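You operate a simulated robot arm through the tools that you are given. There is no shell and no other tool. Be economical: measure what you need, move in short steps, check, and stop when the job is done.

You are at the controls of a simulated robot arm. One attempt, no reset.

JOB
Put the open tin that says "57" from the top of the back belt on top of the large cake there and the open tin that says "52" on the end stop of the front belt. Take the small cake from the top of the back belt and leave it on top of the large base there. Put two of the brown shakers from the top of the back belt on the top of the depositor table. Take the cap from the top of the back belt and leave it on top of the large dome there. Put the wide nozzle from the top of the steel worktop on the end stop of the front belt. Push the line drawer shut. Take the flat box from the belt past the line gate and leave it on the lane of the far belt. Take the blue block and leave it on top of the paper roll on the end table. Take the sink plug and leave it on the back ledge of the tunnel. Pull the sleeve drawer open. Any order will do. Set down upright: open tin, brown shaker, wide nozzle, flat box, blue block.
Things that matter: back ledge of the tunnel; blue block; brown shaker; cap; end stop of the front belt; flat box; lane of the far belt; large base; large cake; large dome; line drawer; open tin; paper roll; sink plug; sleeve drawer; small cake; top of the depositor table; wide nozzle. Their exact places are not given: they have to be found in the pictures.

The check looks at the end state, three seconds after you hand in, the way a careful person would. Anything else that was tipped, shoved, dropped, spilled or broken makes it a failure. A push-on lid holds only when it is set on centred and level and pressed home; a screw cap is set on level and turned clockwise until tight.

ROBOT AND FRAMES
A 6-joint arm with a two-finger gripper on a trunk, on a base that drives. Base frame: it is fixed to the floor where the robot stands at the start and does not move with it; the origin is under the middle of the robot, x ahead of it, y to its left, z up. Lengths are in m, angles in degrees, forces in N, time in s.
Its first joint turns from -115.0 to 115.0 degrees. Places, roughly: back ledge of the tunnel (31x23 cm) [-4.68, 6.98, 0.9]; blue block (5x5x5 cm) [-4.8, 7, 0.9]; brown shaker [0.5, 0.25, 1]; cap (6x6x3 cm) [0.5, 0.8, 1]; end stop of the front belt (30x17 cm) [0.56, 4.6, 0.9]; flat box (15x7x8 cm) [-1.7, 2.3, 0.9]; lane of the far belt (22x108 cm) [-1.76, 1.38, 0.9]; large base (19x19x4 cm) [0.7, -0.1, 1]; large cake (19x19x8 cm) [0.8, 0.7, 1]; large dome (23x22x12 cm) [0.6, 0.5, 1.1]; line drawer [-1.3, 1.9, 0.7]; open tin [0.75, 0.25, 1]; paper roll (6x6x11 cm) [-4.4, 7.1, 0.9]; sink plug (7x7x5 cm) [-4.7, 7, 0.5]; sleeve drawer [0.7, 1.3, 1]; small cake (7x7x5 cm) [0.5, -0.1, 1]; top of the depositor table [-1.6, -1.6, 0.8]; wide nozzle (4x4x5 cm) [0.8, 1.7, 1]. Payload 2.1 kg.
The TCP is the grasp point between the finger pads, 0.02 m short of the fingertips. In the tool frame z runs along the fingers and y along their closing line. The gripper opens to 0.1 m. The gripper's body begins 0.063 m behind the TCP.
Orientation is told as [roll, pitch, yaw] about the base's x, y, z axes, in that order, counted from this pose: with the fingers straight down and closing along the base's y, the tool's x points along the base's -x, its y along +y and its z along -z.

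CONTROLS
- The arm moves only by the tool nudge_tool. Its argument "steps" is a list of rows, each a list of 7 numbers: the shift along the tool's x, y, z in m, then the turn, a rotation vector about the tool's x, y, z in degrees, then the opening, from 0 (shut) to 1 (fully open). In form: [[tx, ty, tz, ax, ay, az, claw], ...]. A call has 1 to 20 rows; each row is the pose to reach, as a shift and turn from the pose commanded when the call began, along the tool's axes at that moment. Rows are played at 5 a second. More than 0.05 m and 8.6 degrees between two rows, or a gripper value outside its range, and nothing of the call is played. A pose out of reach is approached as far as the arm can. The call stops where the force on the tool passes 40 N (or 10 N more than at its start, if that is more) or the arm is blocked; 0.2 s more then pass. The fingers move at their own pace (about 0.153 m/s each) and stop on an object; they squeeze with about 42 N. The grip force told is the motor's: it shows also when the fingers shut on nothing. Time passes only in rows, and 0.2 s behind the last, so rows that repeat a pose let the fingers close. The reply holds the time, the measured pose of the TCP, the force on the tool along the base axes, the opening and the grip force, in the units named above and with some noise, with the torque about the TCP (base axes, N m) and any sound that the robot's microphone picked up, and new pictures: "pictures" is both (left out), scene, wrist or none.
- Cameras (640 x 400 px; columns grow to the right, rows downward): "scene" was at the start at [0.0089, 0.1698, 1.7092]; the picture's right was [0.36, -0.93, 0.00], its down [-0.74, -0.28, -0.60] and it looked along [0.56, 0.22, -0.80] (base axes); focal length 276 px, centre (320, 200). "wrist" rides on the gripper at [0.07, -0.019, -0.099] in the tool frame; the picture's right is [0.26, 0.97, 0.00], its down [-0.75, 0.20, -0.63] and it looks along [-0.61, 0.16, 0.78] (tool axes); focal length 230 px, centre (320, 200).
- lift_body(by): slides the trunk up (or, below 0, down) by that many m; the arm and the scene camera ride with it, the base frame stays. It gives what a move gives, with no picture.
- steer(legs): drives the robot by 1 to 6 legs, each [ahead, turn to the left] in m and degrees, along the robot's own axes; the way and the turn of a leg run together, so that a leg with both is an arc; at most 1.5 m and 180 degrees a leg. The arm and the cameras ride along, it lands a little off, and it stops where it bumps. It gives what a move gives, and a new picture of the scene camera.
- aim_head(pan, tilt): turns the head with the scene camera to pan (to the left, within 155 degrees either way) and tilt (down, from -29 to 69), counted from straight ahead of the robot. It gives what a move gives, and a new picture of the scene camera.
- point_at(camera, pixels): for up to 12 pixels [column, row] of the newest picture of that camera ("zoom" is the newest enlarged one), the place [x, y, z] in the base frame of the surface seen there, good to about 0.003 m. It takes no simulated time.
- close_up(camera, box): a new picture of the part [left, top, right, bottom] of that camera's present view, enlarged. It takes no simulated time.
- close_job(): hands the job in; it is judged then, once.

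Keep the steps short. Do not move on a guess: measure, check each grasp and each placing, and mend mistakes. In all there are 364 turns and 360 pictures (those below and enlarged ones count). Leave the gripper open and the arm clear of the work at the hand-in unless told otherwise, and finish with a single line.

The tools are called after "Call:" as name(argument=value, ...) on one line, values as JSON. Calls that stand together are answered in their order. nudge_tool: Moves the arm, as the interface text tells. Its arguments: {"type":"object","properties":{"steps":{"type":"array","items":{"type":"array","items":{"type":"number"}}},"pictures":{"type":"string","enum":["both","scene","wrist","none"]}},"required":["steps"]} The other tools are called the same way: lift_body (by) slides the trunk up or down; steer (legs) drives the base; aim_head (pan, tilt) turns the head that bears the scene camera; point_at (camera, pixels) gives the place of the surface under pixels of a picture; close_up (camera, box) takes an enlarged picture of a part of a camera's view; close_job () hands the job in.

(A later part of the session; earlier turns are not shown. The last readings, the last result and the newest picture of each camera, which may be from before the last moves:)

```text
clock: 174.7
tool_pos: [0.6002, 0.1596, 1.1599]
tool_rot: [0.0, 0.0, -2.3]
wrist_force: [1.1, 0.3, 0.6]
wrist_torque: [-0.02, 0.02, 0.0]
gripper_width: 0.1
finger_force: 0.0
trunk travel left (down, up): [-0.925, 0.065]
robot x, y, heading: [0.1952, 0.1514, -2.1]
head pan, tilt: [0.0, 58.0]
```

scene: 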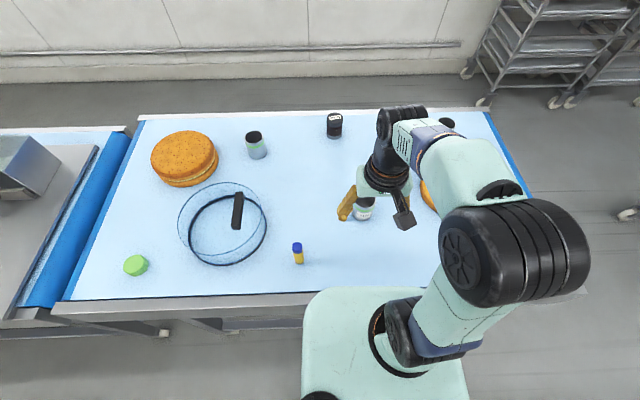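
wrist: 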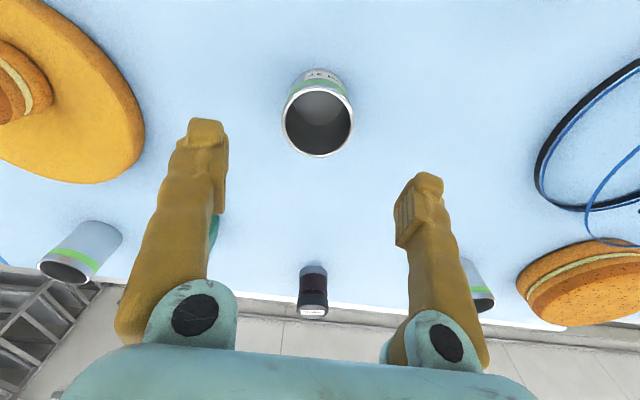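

Call:
point_at(camera="wrist", pixels=[[284, 118], [353, 118], [318, 156], [322, 86], [318, 125]])

```text
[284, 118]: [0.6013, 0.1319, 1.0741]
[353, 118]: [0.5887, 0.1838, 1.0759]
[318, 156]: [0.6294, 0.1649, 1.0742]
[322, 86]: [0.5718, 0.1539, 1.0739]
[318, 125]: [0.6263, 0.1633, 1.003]
```

Aligned. Descend, grip, lift.

Call:
nudge_tool(steps=[[0, 0, 0.04, 0, 0, 0, 1], [0, 0, 0.08, 0, 0, 0, 1], [0, 0, 0.12, 0, 0, 0, 1], [0, 0, 0.12, 0, 0, 0, 0], [0, 0, 0.12, 0, 0, 0, 0], [0, 0, 0.12, 0, 0, 0, 0], [0, 0, 0.12, 0, 0, 0, 0], [0, 0, 0.08, 0, 0, 0, 0], [0, 0, 0.03, 0, 0, 0, 0], [0.04, 0, -0.01, 0, 0, 0, 0], [0.08, 0.01, -0.04, 0, 0, 0, 0], [0.12, 0.015, -0.07, 0, 0, 0, 0], [0.16, 0.015, -0.09, 0, 0, 0, 0]])

```text
refused: row 10 steps farther than a row can; nothing moved
```

Call:
nudge_tool(steps=[[0, 0, 0.04, 0, 0, 0, 1], [0, 0, 0.08, 0, 0, 0, 1], [0, 0, 0.12, 0, 0, 0, 1], [0, 0, 0.12, 0, 0, 0, 0], [0, 0, 0.12, 0, 0, 0, 0], [0, 0, 0.12, 0, 0, 0, 0], [0, 0, 0.12, 0, 0, 0, 0], [0, 0, 0.08, 0, 0, 0, 0], [0, 0, 0.03, 0, 0, 0, 0], [0.03, 0, -0.005, 0, 0, 0, 0], [0.06, 0.01, -0.04, 0, 0, 0, 0], [0.1, 0.015, -0.065, 0, 0, 0, 0], [0.14, 0.015, -0.085, 0, 0, 0, 0]])

```text
clock: 177.5
tool_pos: [0.4578, 0.1785, 1.246]
tool_rot: [0.0, 0.2, -2.4]
wrist_force: [-0.5, -0.5, -1.3]
wrist_torque: [0.04, -0.03, -0.02]
gripper_width: 0.059
finger_force: 41.7
trunk travel left (down, up): [-0.925, 0.065]
robot x, y, heading: [0.1922, 0.1537, -1.9]
head pan, tilt: [0.0, 58.0]
```

scene: 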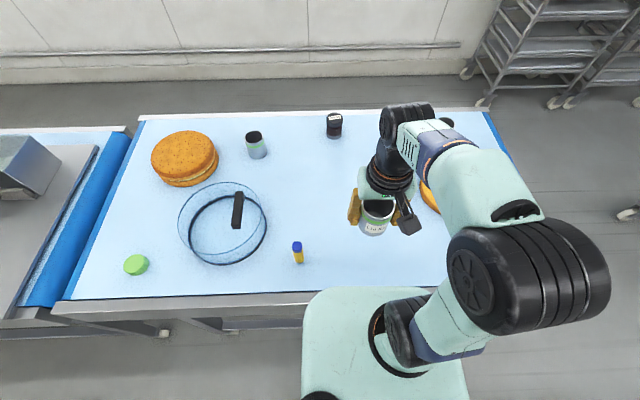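
wrist: 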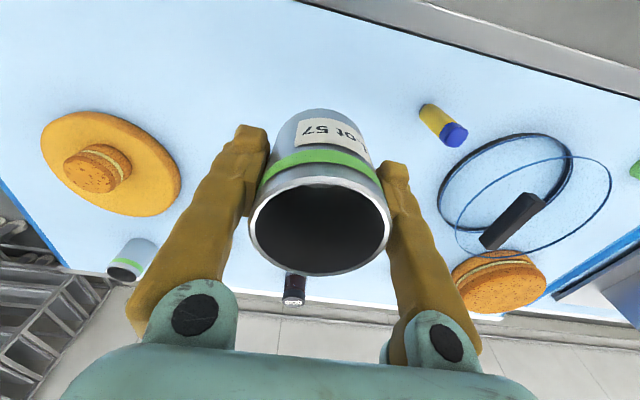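

Held. Drive around the right-hand end of the belt: first to (-0.1,-0.8) heading +x, and look.

Call:
steer(legs=[[-0.29, 0], [0, -88], [0.95, 0], [0, 90]])

Call:
aim_head(pan=15, tilt=35)

```text
clock: 191.7
tool_pos: [0.1762, -0.7492, 1.2451]
tool_rot: [-0.1, 0.1, 1.2]
wrist_force: [0.0, -0.1, -0.8]
wrist_torque: [-0.01, -0.03, -0.01]
gripper_width: 0.0587
finger_force: 42.2
trunk travel left (down, up): [-0.925, 0.065]
robot x, y, heading: [-0.0926, -0.789, 1.1]
head pan, tilt: [0.0, 58.0]
```

scene: 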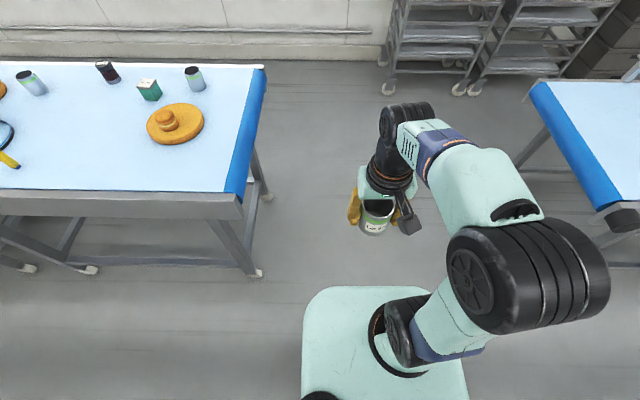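

```text
clock: 192.5
tool_pos: [0.1757, -0.7504, 1.2461]
tool_rot: [0.0, 0.2, 1.1]
wrist_force: [-0.7, -0.2, -0.8]
wrist_torque: [0.01, -0.01, 0.01]
gripper_width: 0.0588
finger_force: 41.9
trunk travel left (down, up): [-0.925, 0.065]
robot x, y, heading: [-0.0867, -0.7894, 1.2]
head pan, tilt: [15.0, 35.0]
```

scene: 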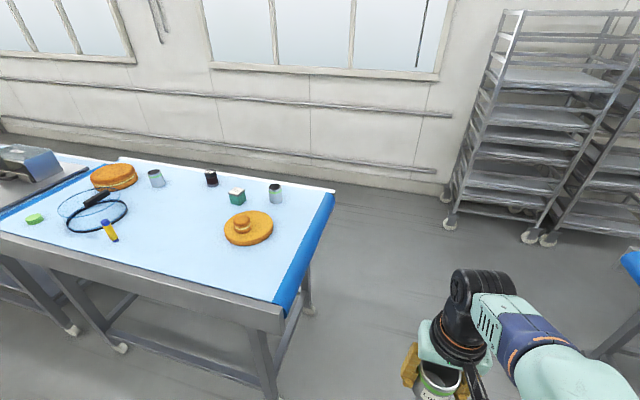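

Corridor is clear. Continue to the back of the belt.

Call:
steer(legs=[[1.48, -1], [0, 90], [1.45, 0], [0, 90]])

Call:
aim_head(pan=0, tilt=52)

```text
clock: 214.1
tool_pos: [1.1559, 0.6286, 1.2448]
tool_rot: [0.0, 0.2, 177.9]
wrist_force: [-0.4, 0.1, -1.4]
wrist_torque: [0.0, 0.0, 0.0]
gripper_width: 0.0586
finger_force: 42.2
trunk travel left (down, up): [-0.925, 0.065]
robot x, y, heading: [1.4223, 0.6505, 178.2]
head pan, tilt: [15.0, 35.0]
```

scene: 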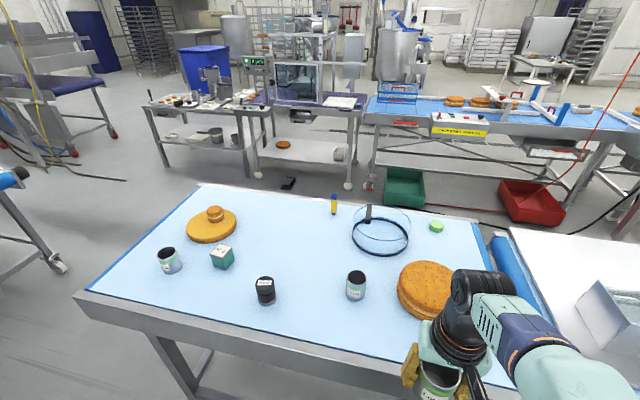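

```text
clock: 214.9
tool_pos: [1.1576, 0.6279, 1.2454]
tool_rot: [0.0, 0.1, 177.9]
wrist_force: [0.2, 0.4, -0.1]
wrist_torque: [-0.05, 0.02, 0.01]
gripper_width: 0.0591
finger_force: 41.4
trunk travel left (down, up): [-0.925, 0.065]
robot x, y, heading: [1.4198, 0.6564, 178.2]
head pan, tilt: [0.0, 52.0]
```

scene: 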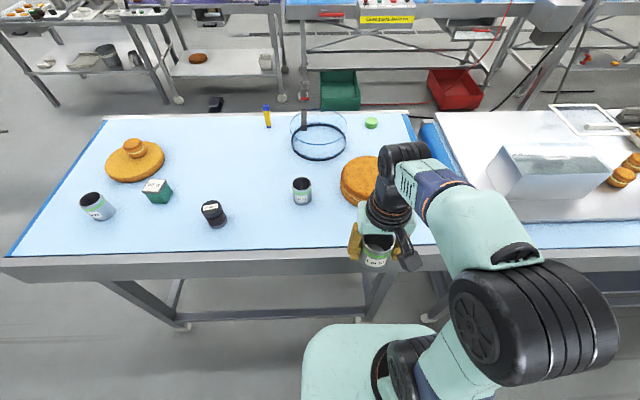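

Call:
close_up(camera="scene", box=[270, 165, 340, 215])

Call:
close_up(camera="scene", box=[70, 170, 180, 235])

Call:
point_at(camera="scene", pixels=[[360, 170], [345, 175], [360, 200], [302, 182], [360, 157], [440, 258], [300, 262]])

```text
8.00 times, centred on (305, 190) of scene
```

zoom: 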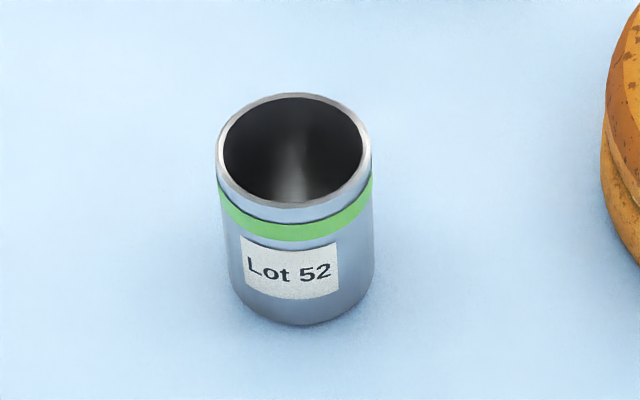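

```text
5.82 times, centred on (125, 202) of scene
```

zoom: 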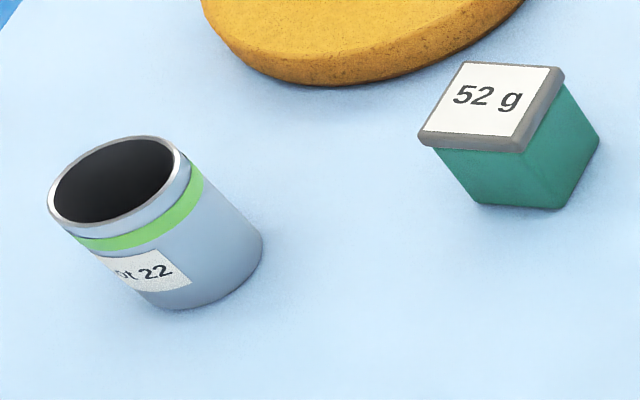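

```text
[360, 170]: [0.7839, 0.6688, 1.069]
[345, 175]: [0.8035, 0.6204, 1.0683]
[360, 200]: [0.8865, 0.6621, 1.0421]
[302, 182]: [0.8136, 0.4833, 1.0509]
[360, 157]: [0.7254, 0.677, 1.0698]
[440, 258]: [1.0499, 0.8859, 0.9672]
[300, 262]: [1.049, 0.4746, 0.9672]
```

"Lot 52" is the tin at (302,190) near (0.85,0.48). Drive 0.2 m closer, then bring tin 57 over the large cake.

Call:
steer(legs=[[0.2, 0]])

Call:
nudge_tool(steps=[[-0.045, 0, 0, 0, 0, 0, 0], [-0.085, -0.01, 0, 0, 0, 0, 0], [-0.125, -0.02, 0.0, 0, 0, 0, 0], [-0.155, -0.03, 0.02, 0, 0, 0, 0]])

```text
clock: 216.5
tool_pos: [0.9636, 0.6352, 1.2453]
tool_rot: [0.0, 0.0, 177.7]
wrist_force: [0.4, -0.3, -0.9]
wrist_torque: [0.0, 0.03, 0.02]
gripper_width: 0.0588
finger_force: 41.9
trunk travel left (down, up): [-0.925, 0.065]
robot x, y, heading: [1.222, 0.6611, 178.2]
head pan, tilt: [0.0, 52.0]
```

scene: 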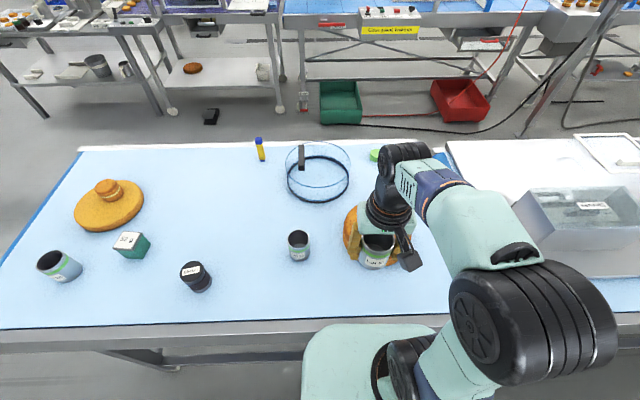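

```text
clock: 217.5
tool_pos: [0.8049, 0.6713, 1.2237]
tool_rot: [0.1, 0.4, 177.8]
wrist_force: [-0.6, 0.4, -1.5]
wrist_torque: [-0.01, -0.03, -0.01]
gripper_width: 0.0586
finger_force: 42.2
trunk travel left (down, up): [-0.925, 0.065]
robot x, y, heading: [1.2256, 0.6619, 177.9]
head pan, tilt: [0.0, 52.0]
```

scene: 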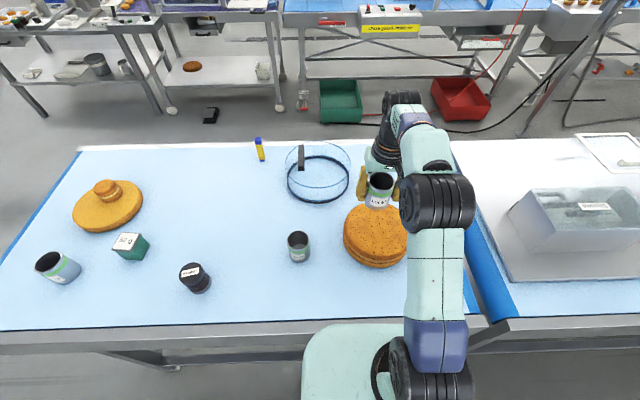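
wrist: 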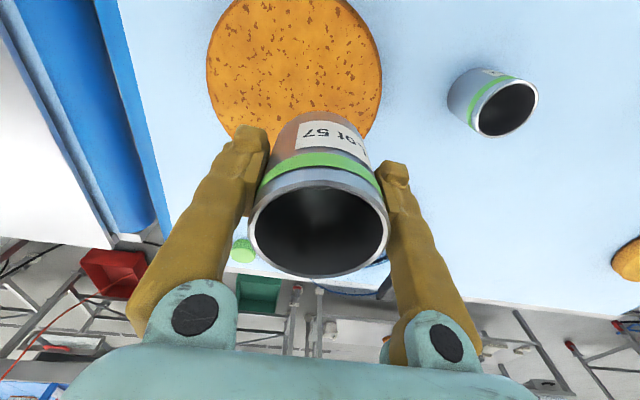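

Call:
point_at(camera="wrist", pixels=[[295, 60], [210, 70], [378, 70], [230, 125], [370, 125], [495, 105], [455, 98], [533, 98]])

Call:
point_at(camera="scene", pixels=[[375, 235], [345, 230], [405, 230], [375, 207], [375, 255]])

```text
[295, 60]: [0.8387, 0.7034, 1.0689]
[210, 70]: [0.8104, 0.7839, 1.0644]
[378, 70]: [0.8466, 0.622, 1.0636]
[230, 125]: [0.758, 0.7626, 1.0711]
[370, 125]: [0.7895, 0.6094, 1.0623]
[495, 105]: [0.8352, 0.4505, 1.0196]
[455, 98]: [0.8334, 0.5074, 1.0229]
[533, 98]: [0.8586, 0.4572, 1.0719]
```

```text
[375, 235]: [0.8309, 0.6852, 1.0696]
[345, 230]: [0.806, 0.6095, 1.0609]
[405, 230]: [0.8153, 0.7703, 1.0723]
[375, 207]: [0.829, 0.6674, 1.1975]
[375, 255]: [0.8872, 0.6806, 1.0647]
```

Cake centre ≈(0.80,0.693), top 1.069. Shift and lower.

Call:
nudge_tool(steps=[[-0.003, -0.022, 0.03, 0, 0, 0, 0], [-0.003, -0.022, 0.07, 0, 0, 0, 0], [-0.003, -0.022, 0.1, 0, 0, 0, 0], [-0.003, -0.022, 0.107, 0, 0, 0, 0], [-0.003, -0.022, 0.111, 0, 0, 0, 0]], pictures="wrist")

```text
clock: 218.7
tool_pos: [0.8045, 0.6943, 1.1151]
tool_rot: [0.1, 0.2, 177.8]
wrist_force: [-0.3, 0.0, -0.9]
wrist_torque: [0.02, -0.03, 0.01]
gripper_width: 0.0588
finger_force: 41.9
trunk travel left (down, up): [-0.925, 0.065]
robot x, y, heading: [1.2275, 0.6629, 178.1]
head pan, tilt: [0.0, 52.0]
```

wrist: 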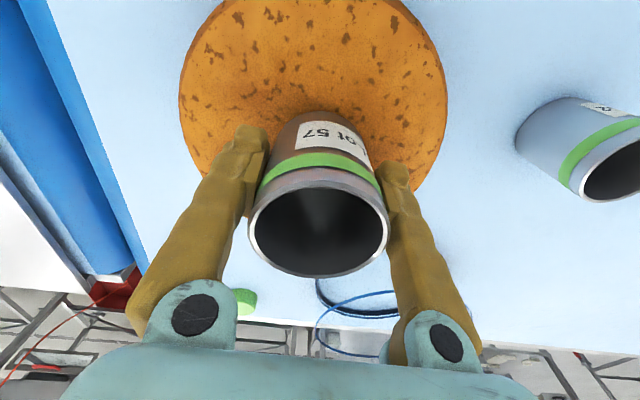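

Call:
nudge_tool(steps=[[0, 0, 0.003, 0, 0, 0, 0], [0, 0, 0.005, 0, 0, 0, 0], [0, 0, 0.007, 0, 0, 0, 0]], pictures="none")

```text
clock: 219.5
tool_pos: [0.8062, 0.6947, 1.1105]
tool_rot: [-0.1, -0.5, 177.7]
wrist_force: [-6.8, 1.7, 34.0]
wrist_torque: [-0.11, -0.39, 0.02]
gripper_width: 0.0588
finger_force: 42.1
trunk travel left (down, up): [-0.925, 0.065]
robot x, y, heading: [1.2257, 0.6618, 178.0]
head pan, tilt: [0.0, 52.0]
```

Contact. Release, raise and view.

Call:
nudge_tool(steps=[[0, 0, -0.003, 0, 0, 0, 0.2], [0, 0, -0.003, 0, 0, 0, 1], [0, 0, -0.003, 0, 0, 0, 1], [0, 0, -0.04, 0, 0, 0, 1], [0, 0, -0.08, 0, 0, 0, 1], [0.03, 0, -0.115, 0, 0, 0, 1], [0.07, 0, -0.13, 0, 0, 0, 1], [0.11, 0.01, -0.14, 0, 0, 0, 1]])

```text
clock: 221.3
tool_pos: [0.9177, 0.6799, 1.2486]
tool_rot: [0.0, 0.0, 177.8]
wrist_force: [-0.1, -0.1, -0.5]
wrist_torque: [0.0, 0.04, -0.01]
gripper_width: 0.1003
finger_force: 0.0
trunk travel left (down, up): [-0.925, 0.065]
robot x, y, heading: [1.2301, 0.6624, 178.0]
head pan, tilt: [0.0, 52.0]
```

scene: 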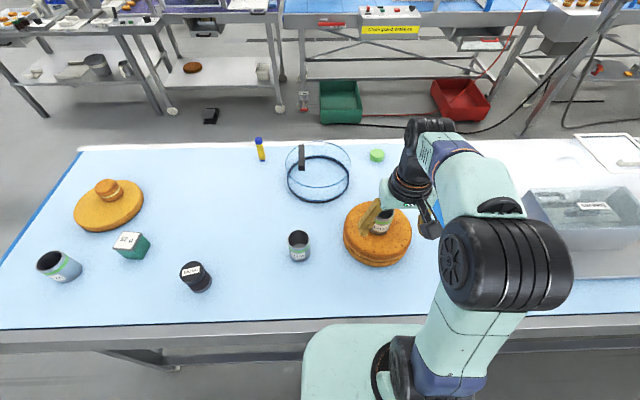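
wrist: 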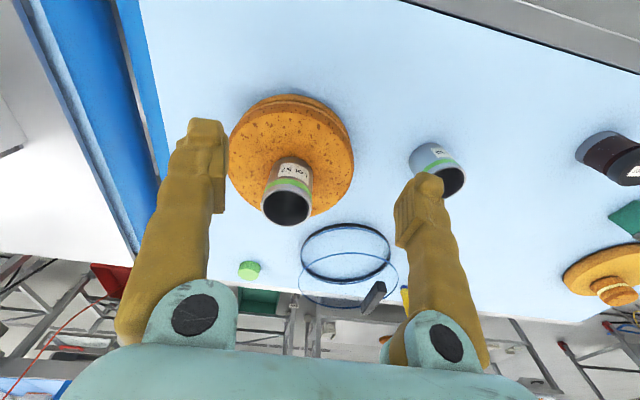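

Tin 57 stands on the cake. Now measure tin 52.

Call:
point_at(camera="wrist", pixels=[[437, 147], [410, 160], [462, 190], [430, 175]])

Call:
point_at(camera="scene", pixels=[[299, 231], [288, 240], [311, 240], [299, 260], [299, 247]])

```text
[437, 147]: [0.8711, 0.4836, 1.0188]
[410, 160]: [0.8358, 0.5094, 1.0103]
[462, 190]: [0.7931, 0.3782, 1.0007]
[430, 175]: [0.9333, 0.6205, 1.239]
```

```text
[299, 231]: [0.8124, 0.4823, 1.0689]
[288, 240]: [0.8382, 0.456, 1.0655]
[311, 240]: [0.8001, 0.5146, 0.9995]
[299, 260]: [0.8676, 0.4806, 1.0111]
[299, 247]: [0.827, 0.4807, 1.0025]
```

Call:
nudge_tool(steps=[[-0.01, 0.045, 0, 0, 0, 0, 1], [-0.025, 0.09, 0, 0, 0, 0, 1], [-0.045, 0.135, 0, 0, 0, 0, 1], [-0.06, 0.175, 0, 0, 0, 0, 1], [-0.069, 0.2, 0.03, 0, 0, 0, 1], [-0.069, 0.2, 0.07, 0, 0, 0, 1]], pictures="wrist")

```text
clock: 222.7
tool_pos: [0.8398, 0.4827, 1.1748]
tool_rot: [0.0, 0.2, 177.7]
wrist_force: [-0.3, 0.3, -0.4]
wrist_torque: [0.0, 0.01, 0.01]
gripper_width: 0.0999
finger_force: 0.0
trunk travel left (down, up): [-0.925, 0.065]
robot x, y, heading: [1.2265, 0.6622, 178.2]
head pan, tilt: [0.0, 52.0]
```

wrist: 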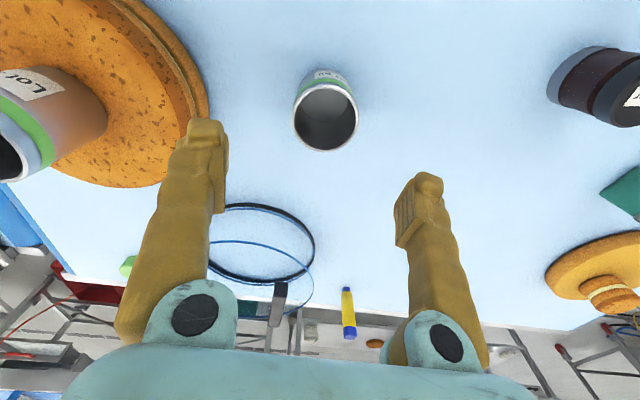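

Call:
point_at(camera="wrist", pixels=[[294, 113], [357, 113], [325, 149], [325, 84]])

```text
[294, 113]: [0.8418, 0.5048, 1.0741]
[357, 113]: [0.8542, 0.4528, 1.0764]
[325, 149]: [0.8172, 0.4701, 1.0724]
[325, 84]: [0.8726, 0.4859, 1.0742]
```

Call:
nudge_tool(steps=[[0.005, 0.004, 0.04, 0, 0, 0, 1], [0.005, 0.004, 0.085, 0, 0, 0, 1], [0.005, 0.004, 0.135, 0, 0, 0, 1], [0.005, 0.004, 0.135, 0, 0, 0, 0], [0.005, 0.004, 0.135, 0, 0, 0, 0], [0.005, 0.004, 0.135, 0, 0, 0, 0], [0.005, 0.004, 0.135, 0, 0, 0, 0], [0.005, 0.004, 0.09, 0, 0, 0, 0], [0.005, 0.004, 0.045, 0, 0, 0, 0], [0.01, 0.004, 0.0, 0, 0, 0, 0], [0.02, -0.005, -0.045, 0, 0, 0, 0], [0.04, -0.04, -0.065, 0, 0, 0, 0], [0.06, -0.08, -0.075, 0, 0, 0, 0], [0.08, -0.12, -0.075, 0, 0, 0, 0], [0.1, -0.15, -0.075, 0, 0, 0, 0]])

```text
clock: 225.9
tool_pos: [0.9462, 0.6313, 1.2516]
tool_rot: [0.1, 0.1, 177.8]
wrist_force: [0.5, -0.3, -1.2]
wrist_torque: [0.03, 0.02, 0.01]
gripper_width: 0.0585
finger_force: 42.1
trunk travel left (down, up): [-0.925, 0.065]
robot x, y, heading: [1.226, 0.6596, 177.9]
head pan, tilt: [0.0, 52.0]
```

scene: 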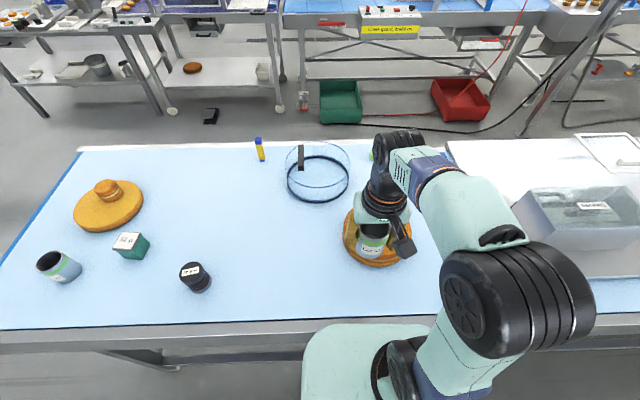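
wrist: 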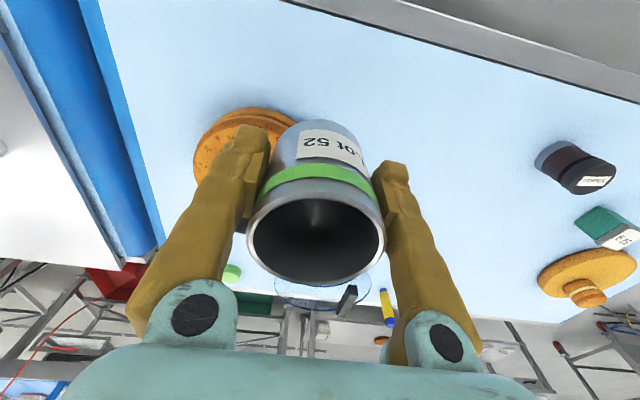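

Tin 52 held. Back off and turn to face along +y behind the line; look.

Call:
steer(legs=[[-0.25, 0], [0, -88]])

Call:
aim_head(pan=20, tilt=20)

```text
clock: 231.5
tool_pos: [1.4374, 0.934, 1.2509]
tool_rot: [0.0, 0.3, 88.9]
wrist_force: [0.7, -0.3, -0.5]
wrist_torque: [-0.02, 0.02, 0.05]
gripper_width: 0.0584
finger_force: 42.2
trunk travel left (down, up): [-0.925, 0.065]
robot x, y, heading: [1.474, 0.6526, 89.0]
head pan, tilt: [0.0, 52.0]
```

scene: 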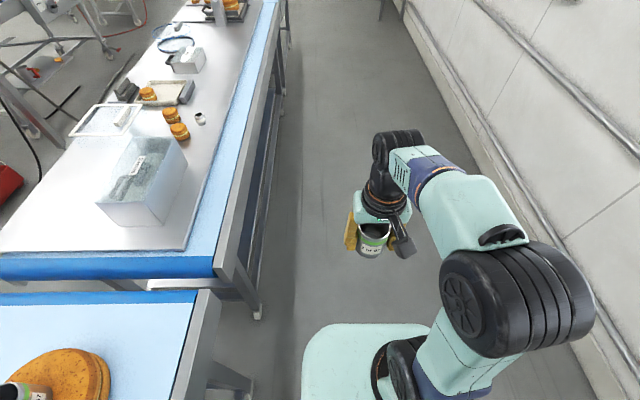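

```text
clock: 232.4
tool_pos: [1.4377, 0.9344, 1.2518]
tool_rot: [0.0, 0.1, 88.8]
wrist_force: [1.1, -0.4, -1.3]
wrist_torque: [-0.04, 0.06, 0.02]
gripper_width: 0.0584
finger_force: 42.3
trunk travel left (down, up): [-0.925, 0.065]
robot x, y, heading: [1.4713, 0.6539, 88.9]
head pan, tilt: [20.0, 20.0]
```

scene: 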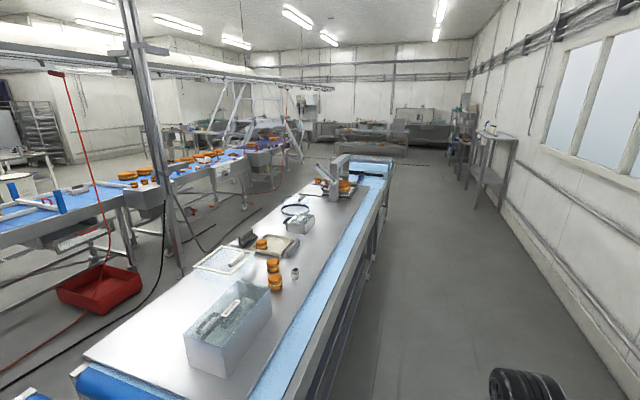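

Back corridor is free; the wide nozzle is at about (295,271). Drive along to y≈3.7 and look at the line's end.

Call:
point_at(camera="scene", pixels=[[295, 271], [270, 265], [385, 165], [345, 170], [270, 244], [300, 222]])

Call:
steer(legs=[[1.5, 1], [1.5, 0]])

Call:
aim_head(pan=55, tilt=40)

```text
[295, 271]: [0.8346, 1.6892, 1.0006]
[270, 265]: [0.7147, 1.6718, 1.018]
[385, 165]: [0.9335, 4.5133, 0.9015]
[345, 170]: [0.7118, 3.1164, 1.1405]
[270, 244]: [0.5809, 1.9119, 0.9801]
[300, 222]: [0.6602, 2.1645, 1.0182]
```

```text
clock: 246.8
tool_pos: [1.4047, 3.92, 1.2517]
tool_rot: [0.1, 0.1, 90.9]
wrist_force: [0.1, -1.1, -0.6]
wrist_torque: [0.03, -0.04, 0.04]
gripper_width: 0.0575
finger_force: 42.2
trunk travel left (down, up): [-0.925, 0.065]
robot x, y, heading: [1.4484, 3.6405, 91.0]
head pan, tilt: [20.0, 20.0]
```

scene: 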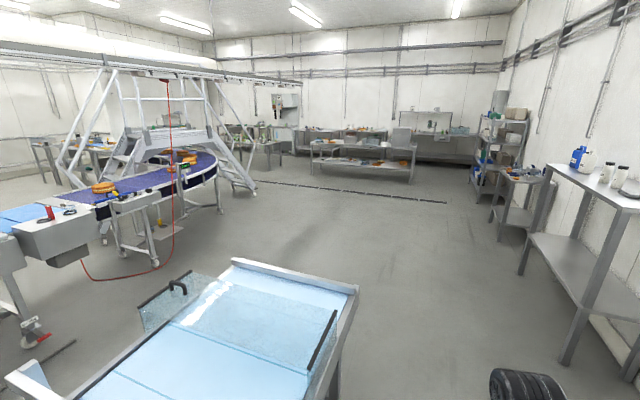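

```text
clock: 247.9
tool_pos: [1.406, 3.9216, 1.2507]
tool_rot: [0.0, 0.3, 90.9]
wrist_force: [0.6, -0.1, -0.9]
wrist_torque: [0.0, 0.02, -0.03]
gripper_width: 0.0575
finger_force: 42.1
trunk travel left (down, up): [-0.925, 0.065]
robot x, y, heading: [1.4513, 3.6473, 91.0]
head pan, tilt: [55.0, 40.0]
```

scene: 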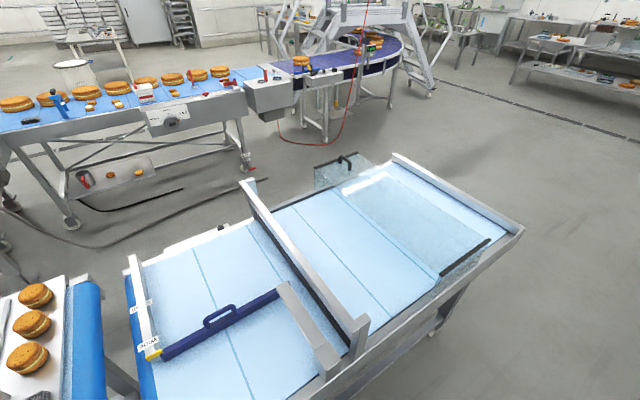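

Call:
close_up(camera="scene", box=[240, 130, 540, 340])

Call:
point_at(camera="scene", pixels=[[440, 190], [400, 220], [380, 180], [320, 165], [480, 240], [440, 275], [290, 215], [500, 230], [350, 235], [395, 158], [420, 240], [470, 260]])

```text
1.90 times, centred on (390, 235) of scene
```

zoom: 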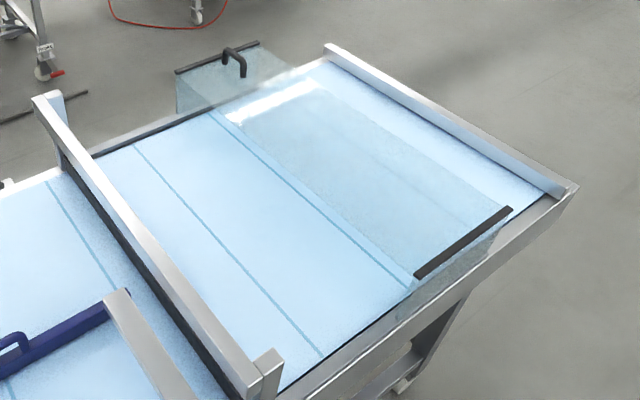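

```text
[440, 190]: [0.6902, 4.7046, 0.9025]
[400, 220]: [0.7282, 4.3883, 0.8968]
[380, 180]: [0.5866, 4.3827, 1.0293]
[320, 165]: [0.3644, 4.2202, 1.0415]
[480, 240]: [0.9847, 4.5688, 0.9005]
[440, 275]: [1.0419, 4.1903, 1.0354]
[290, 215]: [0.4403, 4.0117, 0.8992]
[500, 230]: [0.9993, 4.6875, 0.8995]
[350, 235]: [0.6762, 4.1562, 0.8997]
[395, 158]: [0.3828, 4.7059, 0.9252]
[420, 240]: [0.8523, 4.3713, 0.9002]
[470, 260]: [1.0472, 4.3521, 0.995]
```

The end-stop area is the belt (z 0.90) between the clear cover and the end rim at y≈4.72. Drive around to the end, facing -y at x≈0.58.

Call:
steer(legs=[[1.45, 0], [0, 89], [0.84, 0], [0, 90]])

Call:
aim_head(pan=0, tilt=55)

```text
clock: 266.7
tool_pos: [0.6488, 4.8375, 1.2516]
tool_rot: [-0.1, 0.3, -90.6]
wrist_force: [0.2, 0.5, -1.1]
wrist_torque: [0.02, 0.02, 0.01]
gripper_width: 0.0566
finger_force: 42.4
trunk travel left (down, up): [-0.925, 0.065]
robot x, y, heading: [0.6081, 5.1227, -90.4]
head pan, tilt: [55.0, 40.0]
```

scene: 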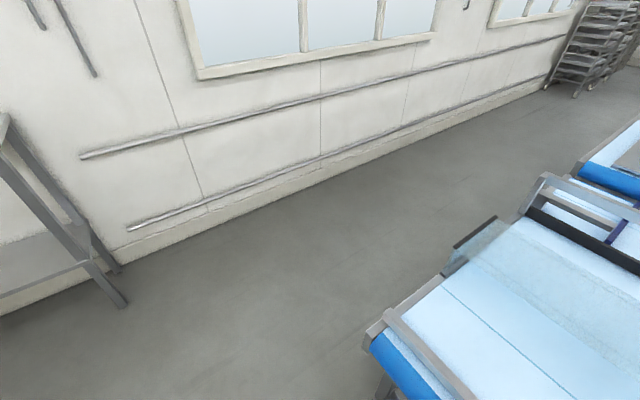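

```text
clock: 268.0
tool_pos: [0.6497, 4.8388, 1.2514]
tool_rot: [0.0, 0.2, -90.7]
wrist_force: [-0.2, -0.7, -1.5]
wrist_torque: [0.01, 0.01, 0.0]
gripper_width: 0.0564
finger_force: 41.5
trunk travel left (down, up): [-0.925, 0.065]
robot x, y, heading: [0.6103, 5.1179, -90.3]
head pan, tilt: [0.0, 55.0]
```

scene: 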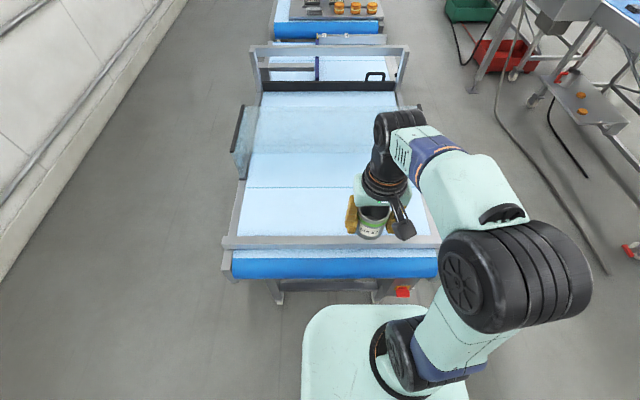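

Call:
point_at(camera="scene", pixels=[[300, 220], [300, 190], [300, 185], [300, 160], [300, 241], [300, 265], [250, 220], [420, 225], [240, 150], [300, 236], [330, 210], [300, 280]])

Call:
close_up(camera="scene", box=[210, 80, 450, 300])

```text
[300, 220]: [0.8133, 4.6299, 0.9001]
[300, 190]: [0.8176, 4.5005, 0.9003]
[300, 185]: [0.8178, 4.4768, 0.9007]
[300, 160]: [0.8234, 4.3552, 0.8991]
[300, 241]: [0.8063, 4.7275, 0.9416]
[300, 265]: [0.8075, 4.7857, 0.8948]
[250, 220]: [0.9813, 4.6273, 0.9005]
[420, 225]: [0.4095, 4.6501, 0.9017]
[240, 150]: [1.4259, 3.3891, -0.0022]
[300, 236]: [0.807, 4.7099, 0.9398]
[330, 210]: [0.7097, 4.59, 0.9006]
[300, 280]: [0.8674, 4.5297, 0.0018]
```

```text
1.82 times, centred on (330, 190) of scene
```

zoom: 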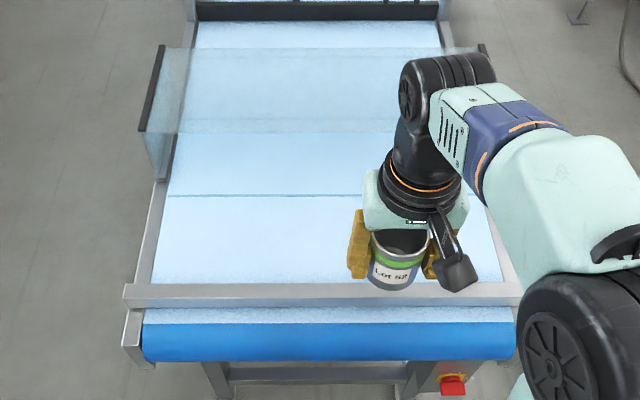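

Rim bar at y≈4.72 (top 0.94); cover ends at y≈4.47. I'll set the tin at (0.64,4.60). Drive 0.1 m in, lower trunk 0.1 m, move over.

Call:
steer(legs=[[0.1, 0]])

Call:
nudge_tool(steps=[[-0.04, 0, 0, 0, 0, 0, 0], [-0.08, 0, 0, 0, 0, 0, 0], [-0.12, 0, 0.02, 0, 0, 0, 0], [-0.14, 0, 0.05, 0, 0, 0, 0]], pictures="none")

Call:
lift_body(by=-0.1)

```text
clock: 269.1
tool_pos: [0.6468, 4.7509, 1.2561]
tool_rot: [0.1, -0.6, -90.7]
wrist_force: [-0.4, -1.2, -0.2]
wrist_torque: [0.12, 0.0, 0.03]
gripper_width: 0.0564
finger_force: 41.8
trunk travel left (down, up): [-0.925, 0.065]
robot x, y, heading: [0.6075, 5.016, -90.3]
head pan, tilt: [0.0, 55.0]
```

scene: 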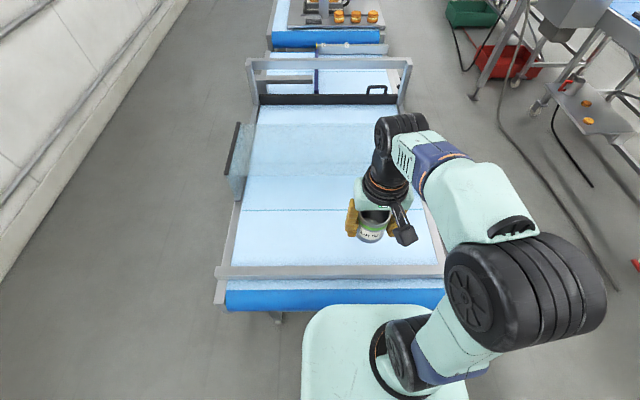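

```text
clock: 270.1
tool_pos: [0.648, 4.6054, 1.205]
tool_rot: [-0.1, -0.4, -90.6]
wrist_force: [-0.4, 1.5, -0.9]
wrist_torque: [0.03, -0.01, -0.02]
gripper_width: 0.0561
finger_force: 42.3
trunk travel left (down, up): [-0.925, 0.065]
robot x, y, heading: [0.6089, 5.0182, -90.3]
head pan, tilt: [0.0, 55.0]
```

```text
clock: 271.5
tool_pos: [0.6468, 4.6045, 1.1044]
tool_rot: [0.1, -0.4, -90.7]
wrist_force: [0.0, -1.2, 0.1]
wrist_torque: [0.0, -0.02, 0.03]
gripper_width: 0.0561
finger_force: 41.6
trunk travel left (down, up): [-0.825, 0.165]
robot x, y, heading: [0.6085, 5.0136, -90.5]
head pan, tilt: [0.0, 55.0]
```

Call:
nudge_tool(steps=[[0, 0, 0.04, 0, 0, 0, 0], [0, 0, 0.08, 0, 0, 0, 0], [0, 0, 0.12, 0, 0, 0, 0]])

```text
clock: 272.3
tool_pos: [0.6498, 4.6035, 0.9847]
tool_rot: [-0.1, -0.3, -90.7]
wrist_force: [0.5, -0.3, -0.4]
wrist_torque: [0.0, -0.03, 0.0]
gripper_width: 0.0558
finger_force: 42.0
trunk travel left (down, up): [-0.825, 0.165]
robot x, y, heading: [0.6077, 5.0167, -90.6]
head pan, tilt: [0.0, 55.0]
```

scene: 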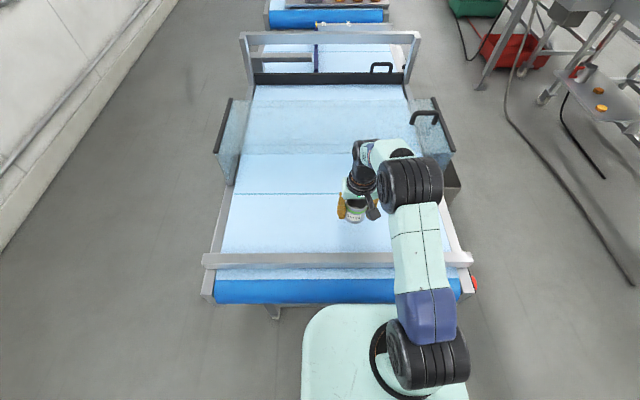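
wrist: 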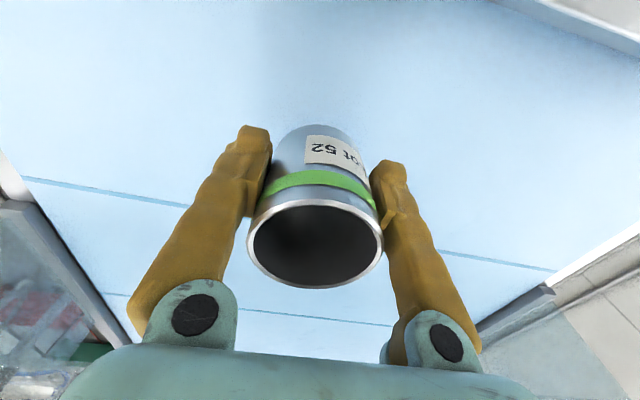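

The tin shifted a few mm in the grip but is upright. Lower to contact.

Call:
nudge_tool(steps=[[0, 0, 0.025, 0, 0, 0, 0], [0, 0, 0.036, 0, 0, 0, 0], [0, 0, 0.04, 0, 0, 0, 0], [0, 0, 0.043, 0, 0, 0, 0]], pictures="none")

```text
clock: 273.3
tool_pos: [0.6486, 4.603, 0.9416]
tool_rot: [0.0, -0.3, -90.6]
wrist_force: [-0.6, 0.2, -0.4]
wrist_torque: [-0.01, 0.0, 0.03]
gripper_width: 0.0562
finger_force: 42.1
trunk travel left (down, up): [-0.825, 0.165]
robot x, y, heading: [0.6114, 5.0141, -90.6]
head pan, tilt: [0.0, 55.0]
```

Call:
nudge_tool(steps=[[0, 0, 0.002, 0, 0, 0, 0], [0, 0, 0.004, 0, 0, 0, 0], [0, 0, 0.006, 0, 0, 0, 0]], pictures="none")

```text
clock: 274.2
tool_pos: [0.6482, 4.6041, 0.9401]
tool_rot: [0.0, -1.2, -90.7]
wrist_force: [0.3, 3.3, 20.5]
wrist_torque: [0.46, 0.13, -0.02]
gripper_width: 0.0558
finger_force: 42.2
trunk travel left (down, up): [-0.825, 0.165]
robot x, y, heading: [0.6082, 5.0199, -90.5]
head pan, tilt: [0.0, 55.0]
stopped in row 3: the force on the tool passed its limit at 41 N (the readings are from after the stop); the commanded pose is now the measured one
```

Contact. Release and rise.

Call:
nudge_tool(steps=[[0, 0, -0.002, 0, 0, 0, 0.3], [0, 0, -0.002, 0, 0, 0, 1], [0, 0, -0.002, 0, 0, 0, 1], [0, 0, -0.04, 0, 0, 0, 1], [0, 0, -0.08, 0, 0, 0, 1], [0.0, 0, -0.12, 0, 0, 0, 1], [0.04, 0, -0.14, 0, 0, 0, 1], [0.08, 0.01, -0.16, 0, 0, 0, 1], [0.12, 0.01, -0.17, 0, 0, 0, 1]])

```text
clock: 276.2
tool_pos: [0.6589, 4.7255, 1.1063]
tool_rot: [0.0, -0.9, -90.8]
wrist_force: [0.5, 1.1, -0.4]
wrist_torque: [-0.03, 0.04, -0.03]
gripper_width: 0.0998
finger_force: 0.2
trunk travel left (down, up): [-0.825, 0.165]
robot x, y, heading: [0.6111, 5.0186, -90.5]
head pan, tilt: [0.0, 55.0]
```

scene: 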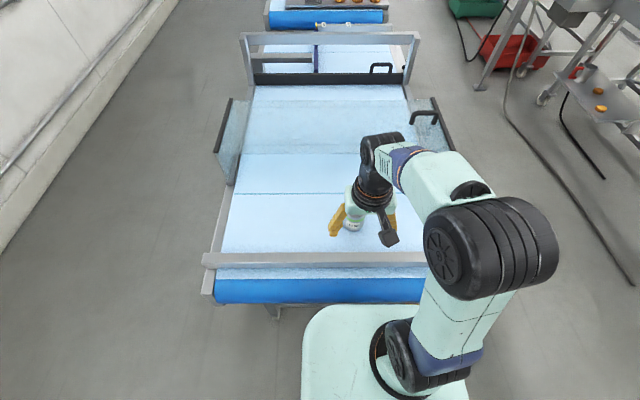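
wrist: 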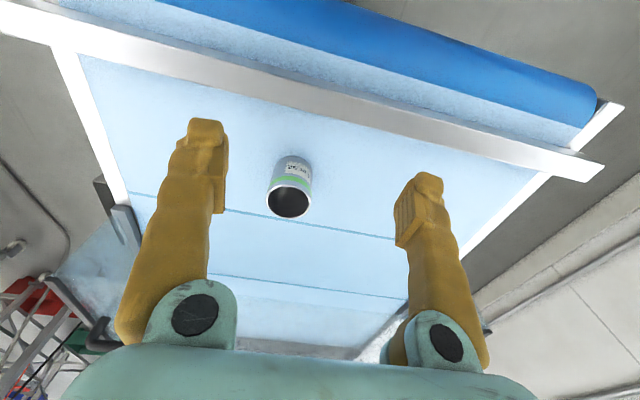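

Tin 52 is placed upright. Next the wide nozzle: go back along the rear corridor to y≈1.7.

Call:
lift_body(by=0.1)

Call:
steer(legs=[[-0.1, 0], [0, 90.5], [0.85, 0], [0, -90], [1.5, 0]])

Call:
steer(legs=[[1.5, 0], [0.4, 0], [0, -90]])

```text
clock: 277.6
tool_pos: [0.6588, 4.7223, 1.2055]
tool_rot: [0.0, -0.8, -90.7]
wrist_force: [-0.9, -0.6, 0.3]
wrist_torque: [0.01, -0.02, -0.01]
gripper_width: 0.0998
finger_force: 0.1
trunk travel left (down, up): [-0.925, 0.065]
robot x, y, heading: [0.6078, 5.0176, -90.6]
head pan, tilt: [0.0, 55.0]
```

```text
clock: 297.4
tool_pos: [1.5224, 3.3255, 1.2059]
tool_rot: [0.1, -0.9, -89.1]
wrist_force: [0.4, 0.0, 0.1]
wrist_torque: [-0.03, -0.05, 0.01]
gripper_width: 0.1003
finger_force: 0.0
trunk travel left (down, up): [-0.925, 0.065]
robot x, y, heading: [1.4621, 3.6214, -89.0]
head pan, tilt: [0.0, 55.0]
```

scene: 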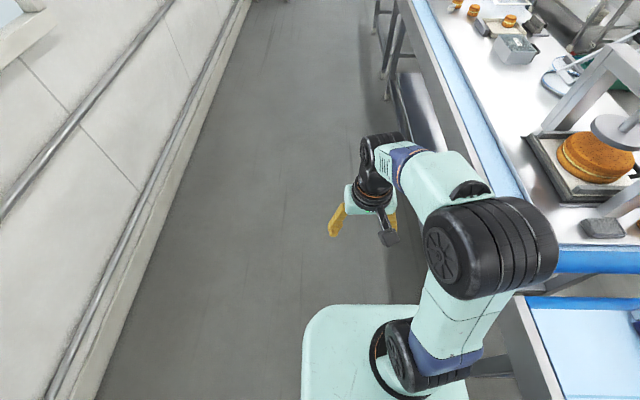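

```text
clock: 310.7
tool_pos: [1.1932, 1.6606, 1.2056]
tool_rot: [0.2, -0.8, -178.8]
wrist_force: [-0.3, 0.3, -0.1]
wrist_torque: [0.01, 0.05, 0.02]
gripper_width: 0.0999
finger_force: 0.0
trunk travel left (down, up): [-0.925, 0.065]
robot x, y, heading: [1.4865, 1.7228, -178.4]
head pan, tilt: [0.0, 55.0]
```

scene: 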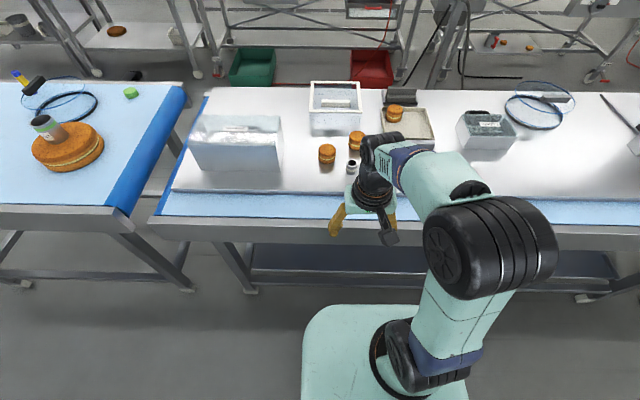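

Call:
point_at(camera="scene", pixels=[[351, 163], [351, 172], [327, 150], [356, 137], [320, 205], [320, 228], [351, 180], [280, 215]])

Call:
close_up(camera="scene", box=[290, 110, 410, 200])

```text
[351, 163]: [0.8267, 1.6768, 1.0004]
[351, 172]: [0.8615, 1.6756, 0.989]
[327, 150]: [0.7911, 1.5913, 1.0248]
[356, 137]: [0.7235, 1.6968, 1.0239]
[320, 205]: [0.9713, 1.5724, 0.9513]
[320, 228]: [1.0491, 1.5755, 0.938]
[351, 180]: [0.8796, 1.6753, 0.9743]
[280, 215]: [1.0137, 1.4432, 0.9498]
```

```text
4.44 times, centred on (350, 155) of scene
```

zoom: 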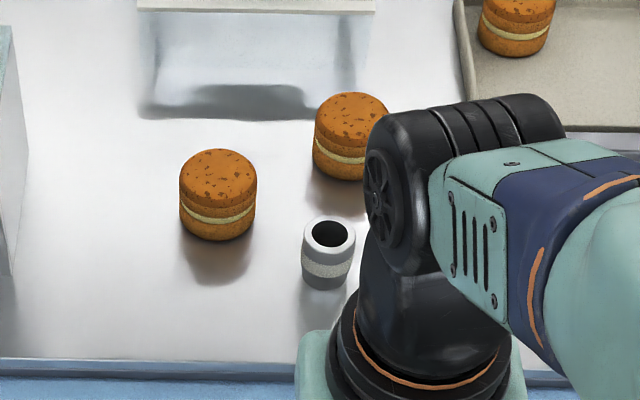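

Call:
steer(legs=[[0.25, 0]])

Call:
nudge_tool(steps=[[-0.045, -0.008, 0, 0, 0, 0, 0.8], [-0.09, -0.013, 0, 0, 0, 0, 0.8], [-0.1, -0.016, 0.04, 0, 0, 0, 0.8], [-0.1, -0.016, 0.08, 0, 0, 0, 0.8]])

```text
clock: 312.5
tool_pos: [0.9445, 1.6546, 1.2065]
tool_rot: [0.2, -0.9, -178.6]
wrist_force: [0.8, 0.2, 0.7]
wrist_torque: [-0.02, -0.01, 0.02]
gripper_width: 0.0998
finger_force: 0.1
trunk travel left (down, up): [-0.925, 0.065]
robot x, y, heading: [1.2344, 1.7147, -178.4]
head pan, tilt: [0.0, 55.0]
```

scene: 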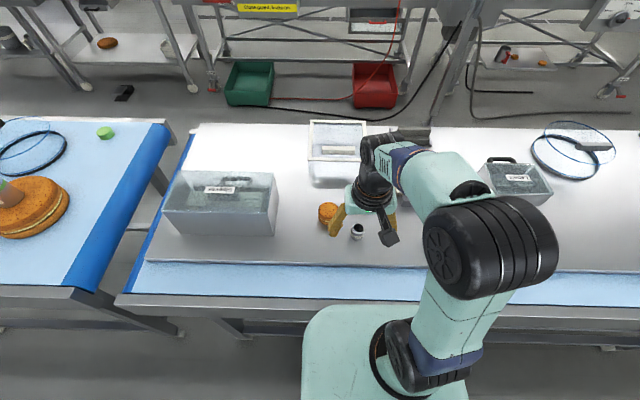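

```text
clock: 313.5
tool_pos: [0.8412, 1.6669, 1.1272]
tool_rot: [0.1, -0.9, -178.8]
wrist_force: [0.1, -1.0, 0.4]
wrist_torque: [0.0, 0.0, -0.02]
gripper_width: 0.0802
finger_force: 0.1
trunk travel left (down, up): [-0.925, 0.065]
robot x, y, heading: [1.2316, 1.714, -178.4]
head pan, tilt: [0.0, 55.0]
```

scene: 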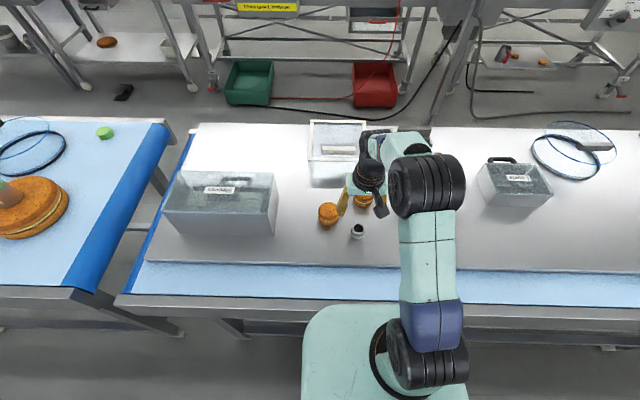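
wrist: 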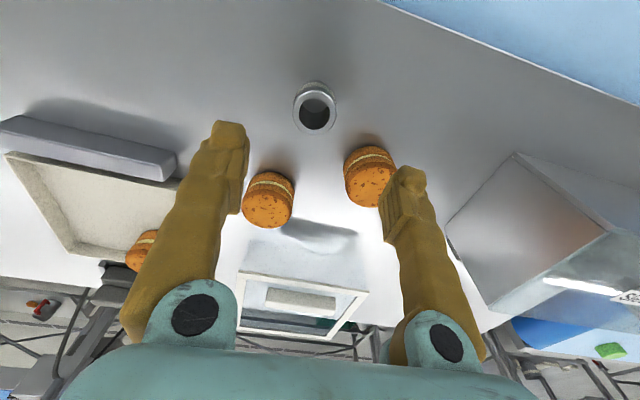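

Call:
point_at(camera="wrist", pixels=[[294, 108], [336, 108], [315, 133], [315, 84], [310, 82], [345, 175], [316, 72]])

```text
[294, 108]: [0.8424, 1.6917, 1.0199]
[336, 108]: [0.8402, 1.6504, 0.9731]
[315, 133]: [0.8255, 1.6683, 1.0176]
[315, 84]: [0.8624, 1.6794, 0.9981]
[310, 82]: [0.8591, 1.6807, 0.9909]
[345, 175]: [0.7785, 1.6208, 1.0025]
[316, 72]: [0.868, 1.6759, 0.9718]
```

Call:
nudge_tool(steps=[[0.002, -0.005, 0.045, 0, 0, 0, 0.8], [0.002, -0.005, 0.09, 0, 0, 0, 0.8], [0.002, -0.005, 0.127, 0, 0, 0, 0.8], [0.002, -0.005, 0.127, 0, 0, 0, 0], [0.002, -0.005, 0.127, 0, 0, 0, 0], [0.002, -0.005, 0.127, 0, 0, 0, 0], [0.002, -0.005, 0.127, 0, 0, 0, 0], [0.002, -0.005, 0.08, 0, 0, 0, 0], [0.002, -0.005, 0.03, 0, 0, 0, 0], [0.03, -0.01, -0.01, 0, 0, 0, 0], [0.06, -0.02, -0.045, 0, 0, 0, 0], [0.1, -0.03, -0.07, 0, 0, 0, 0], [0.14, -0.03, -0.09, 0, 0, 0, 0]])

```text
clock: 316.3
tool_pos: [0.9827, 1.7006, 1.2152]
tool_rot: [0.1, -0.9, -178.7]
wrist_force: [0.7, -0.2, -0.6]
wrist_torque: [0.02, 0.01, 0.04]
gripper_width: 0.0381
finger_force: 41.8
trunk travel left (down, up): [-0.925, 0.065]
robot x, y, heading: [1.2354, 1.7126, -178.4]
head pan, tilt: [0.0, 55.0]
```

scene: 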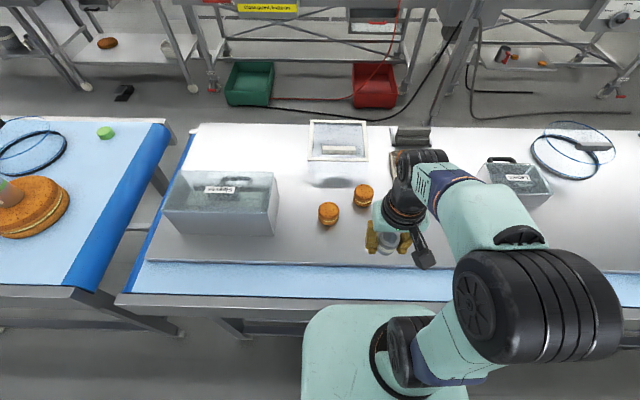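
wrist: 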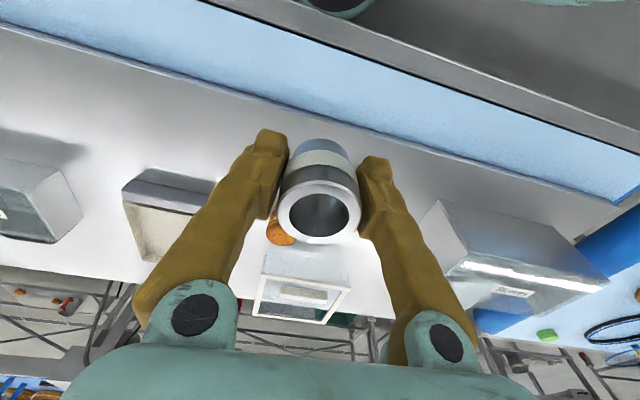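

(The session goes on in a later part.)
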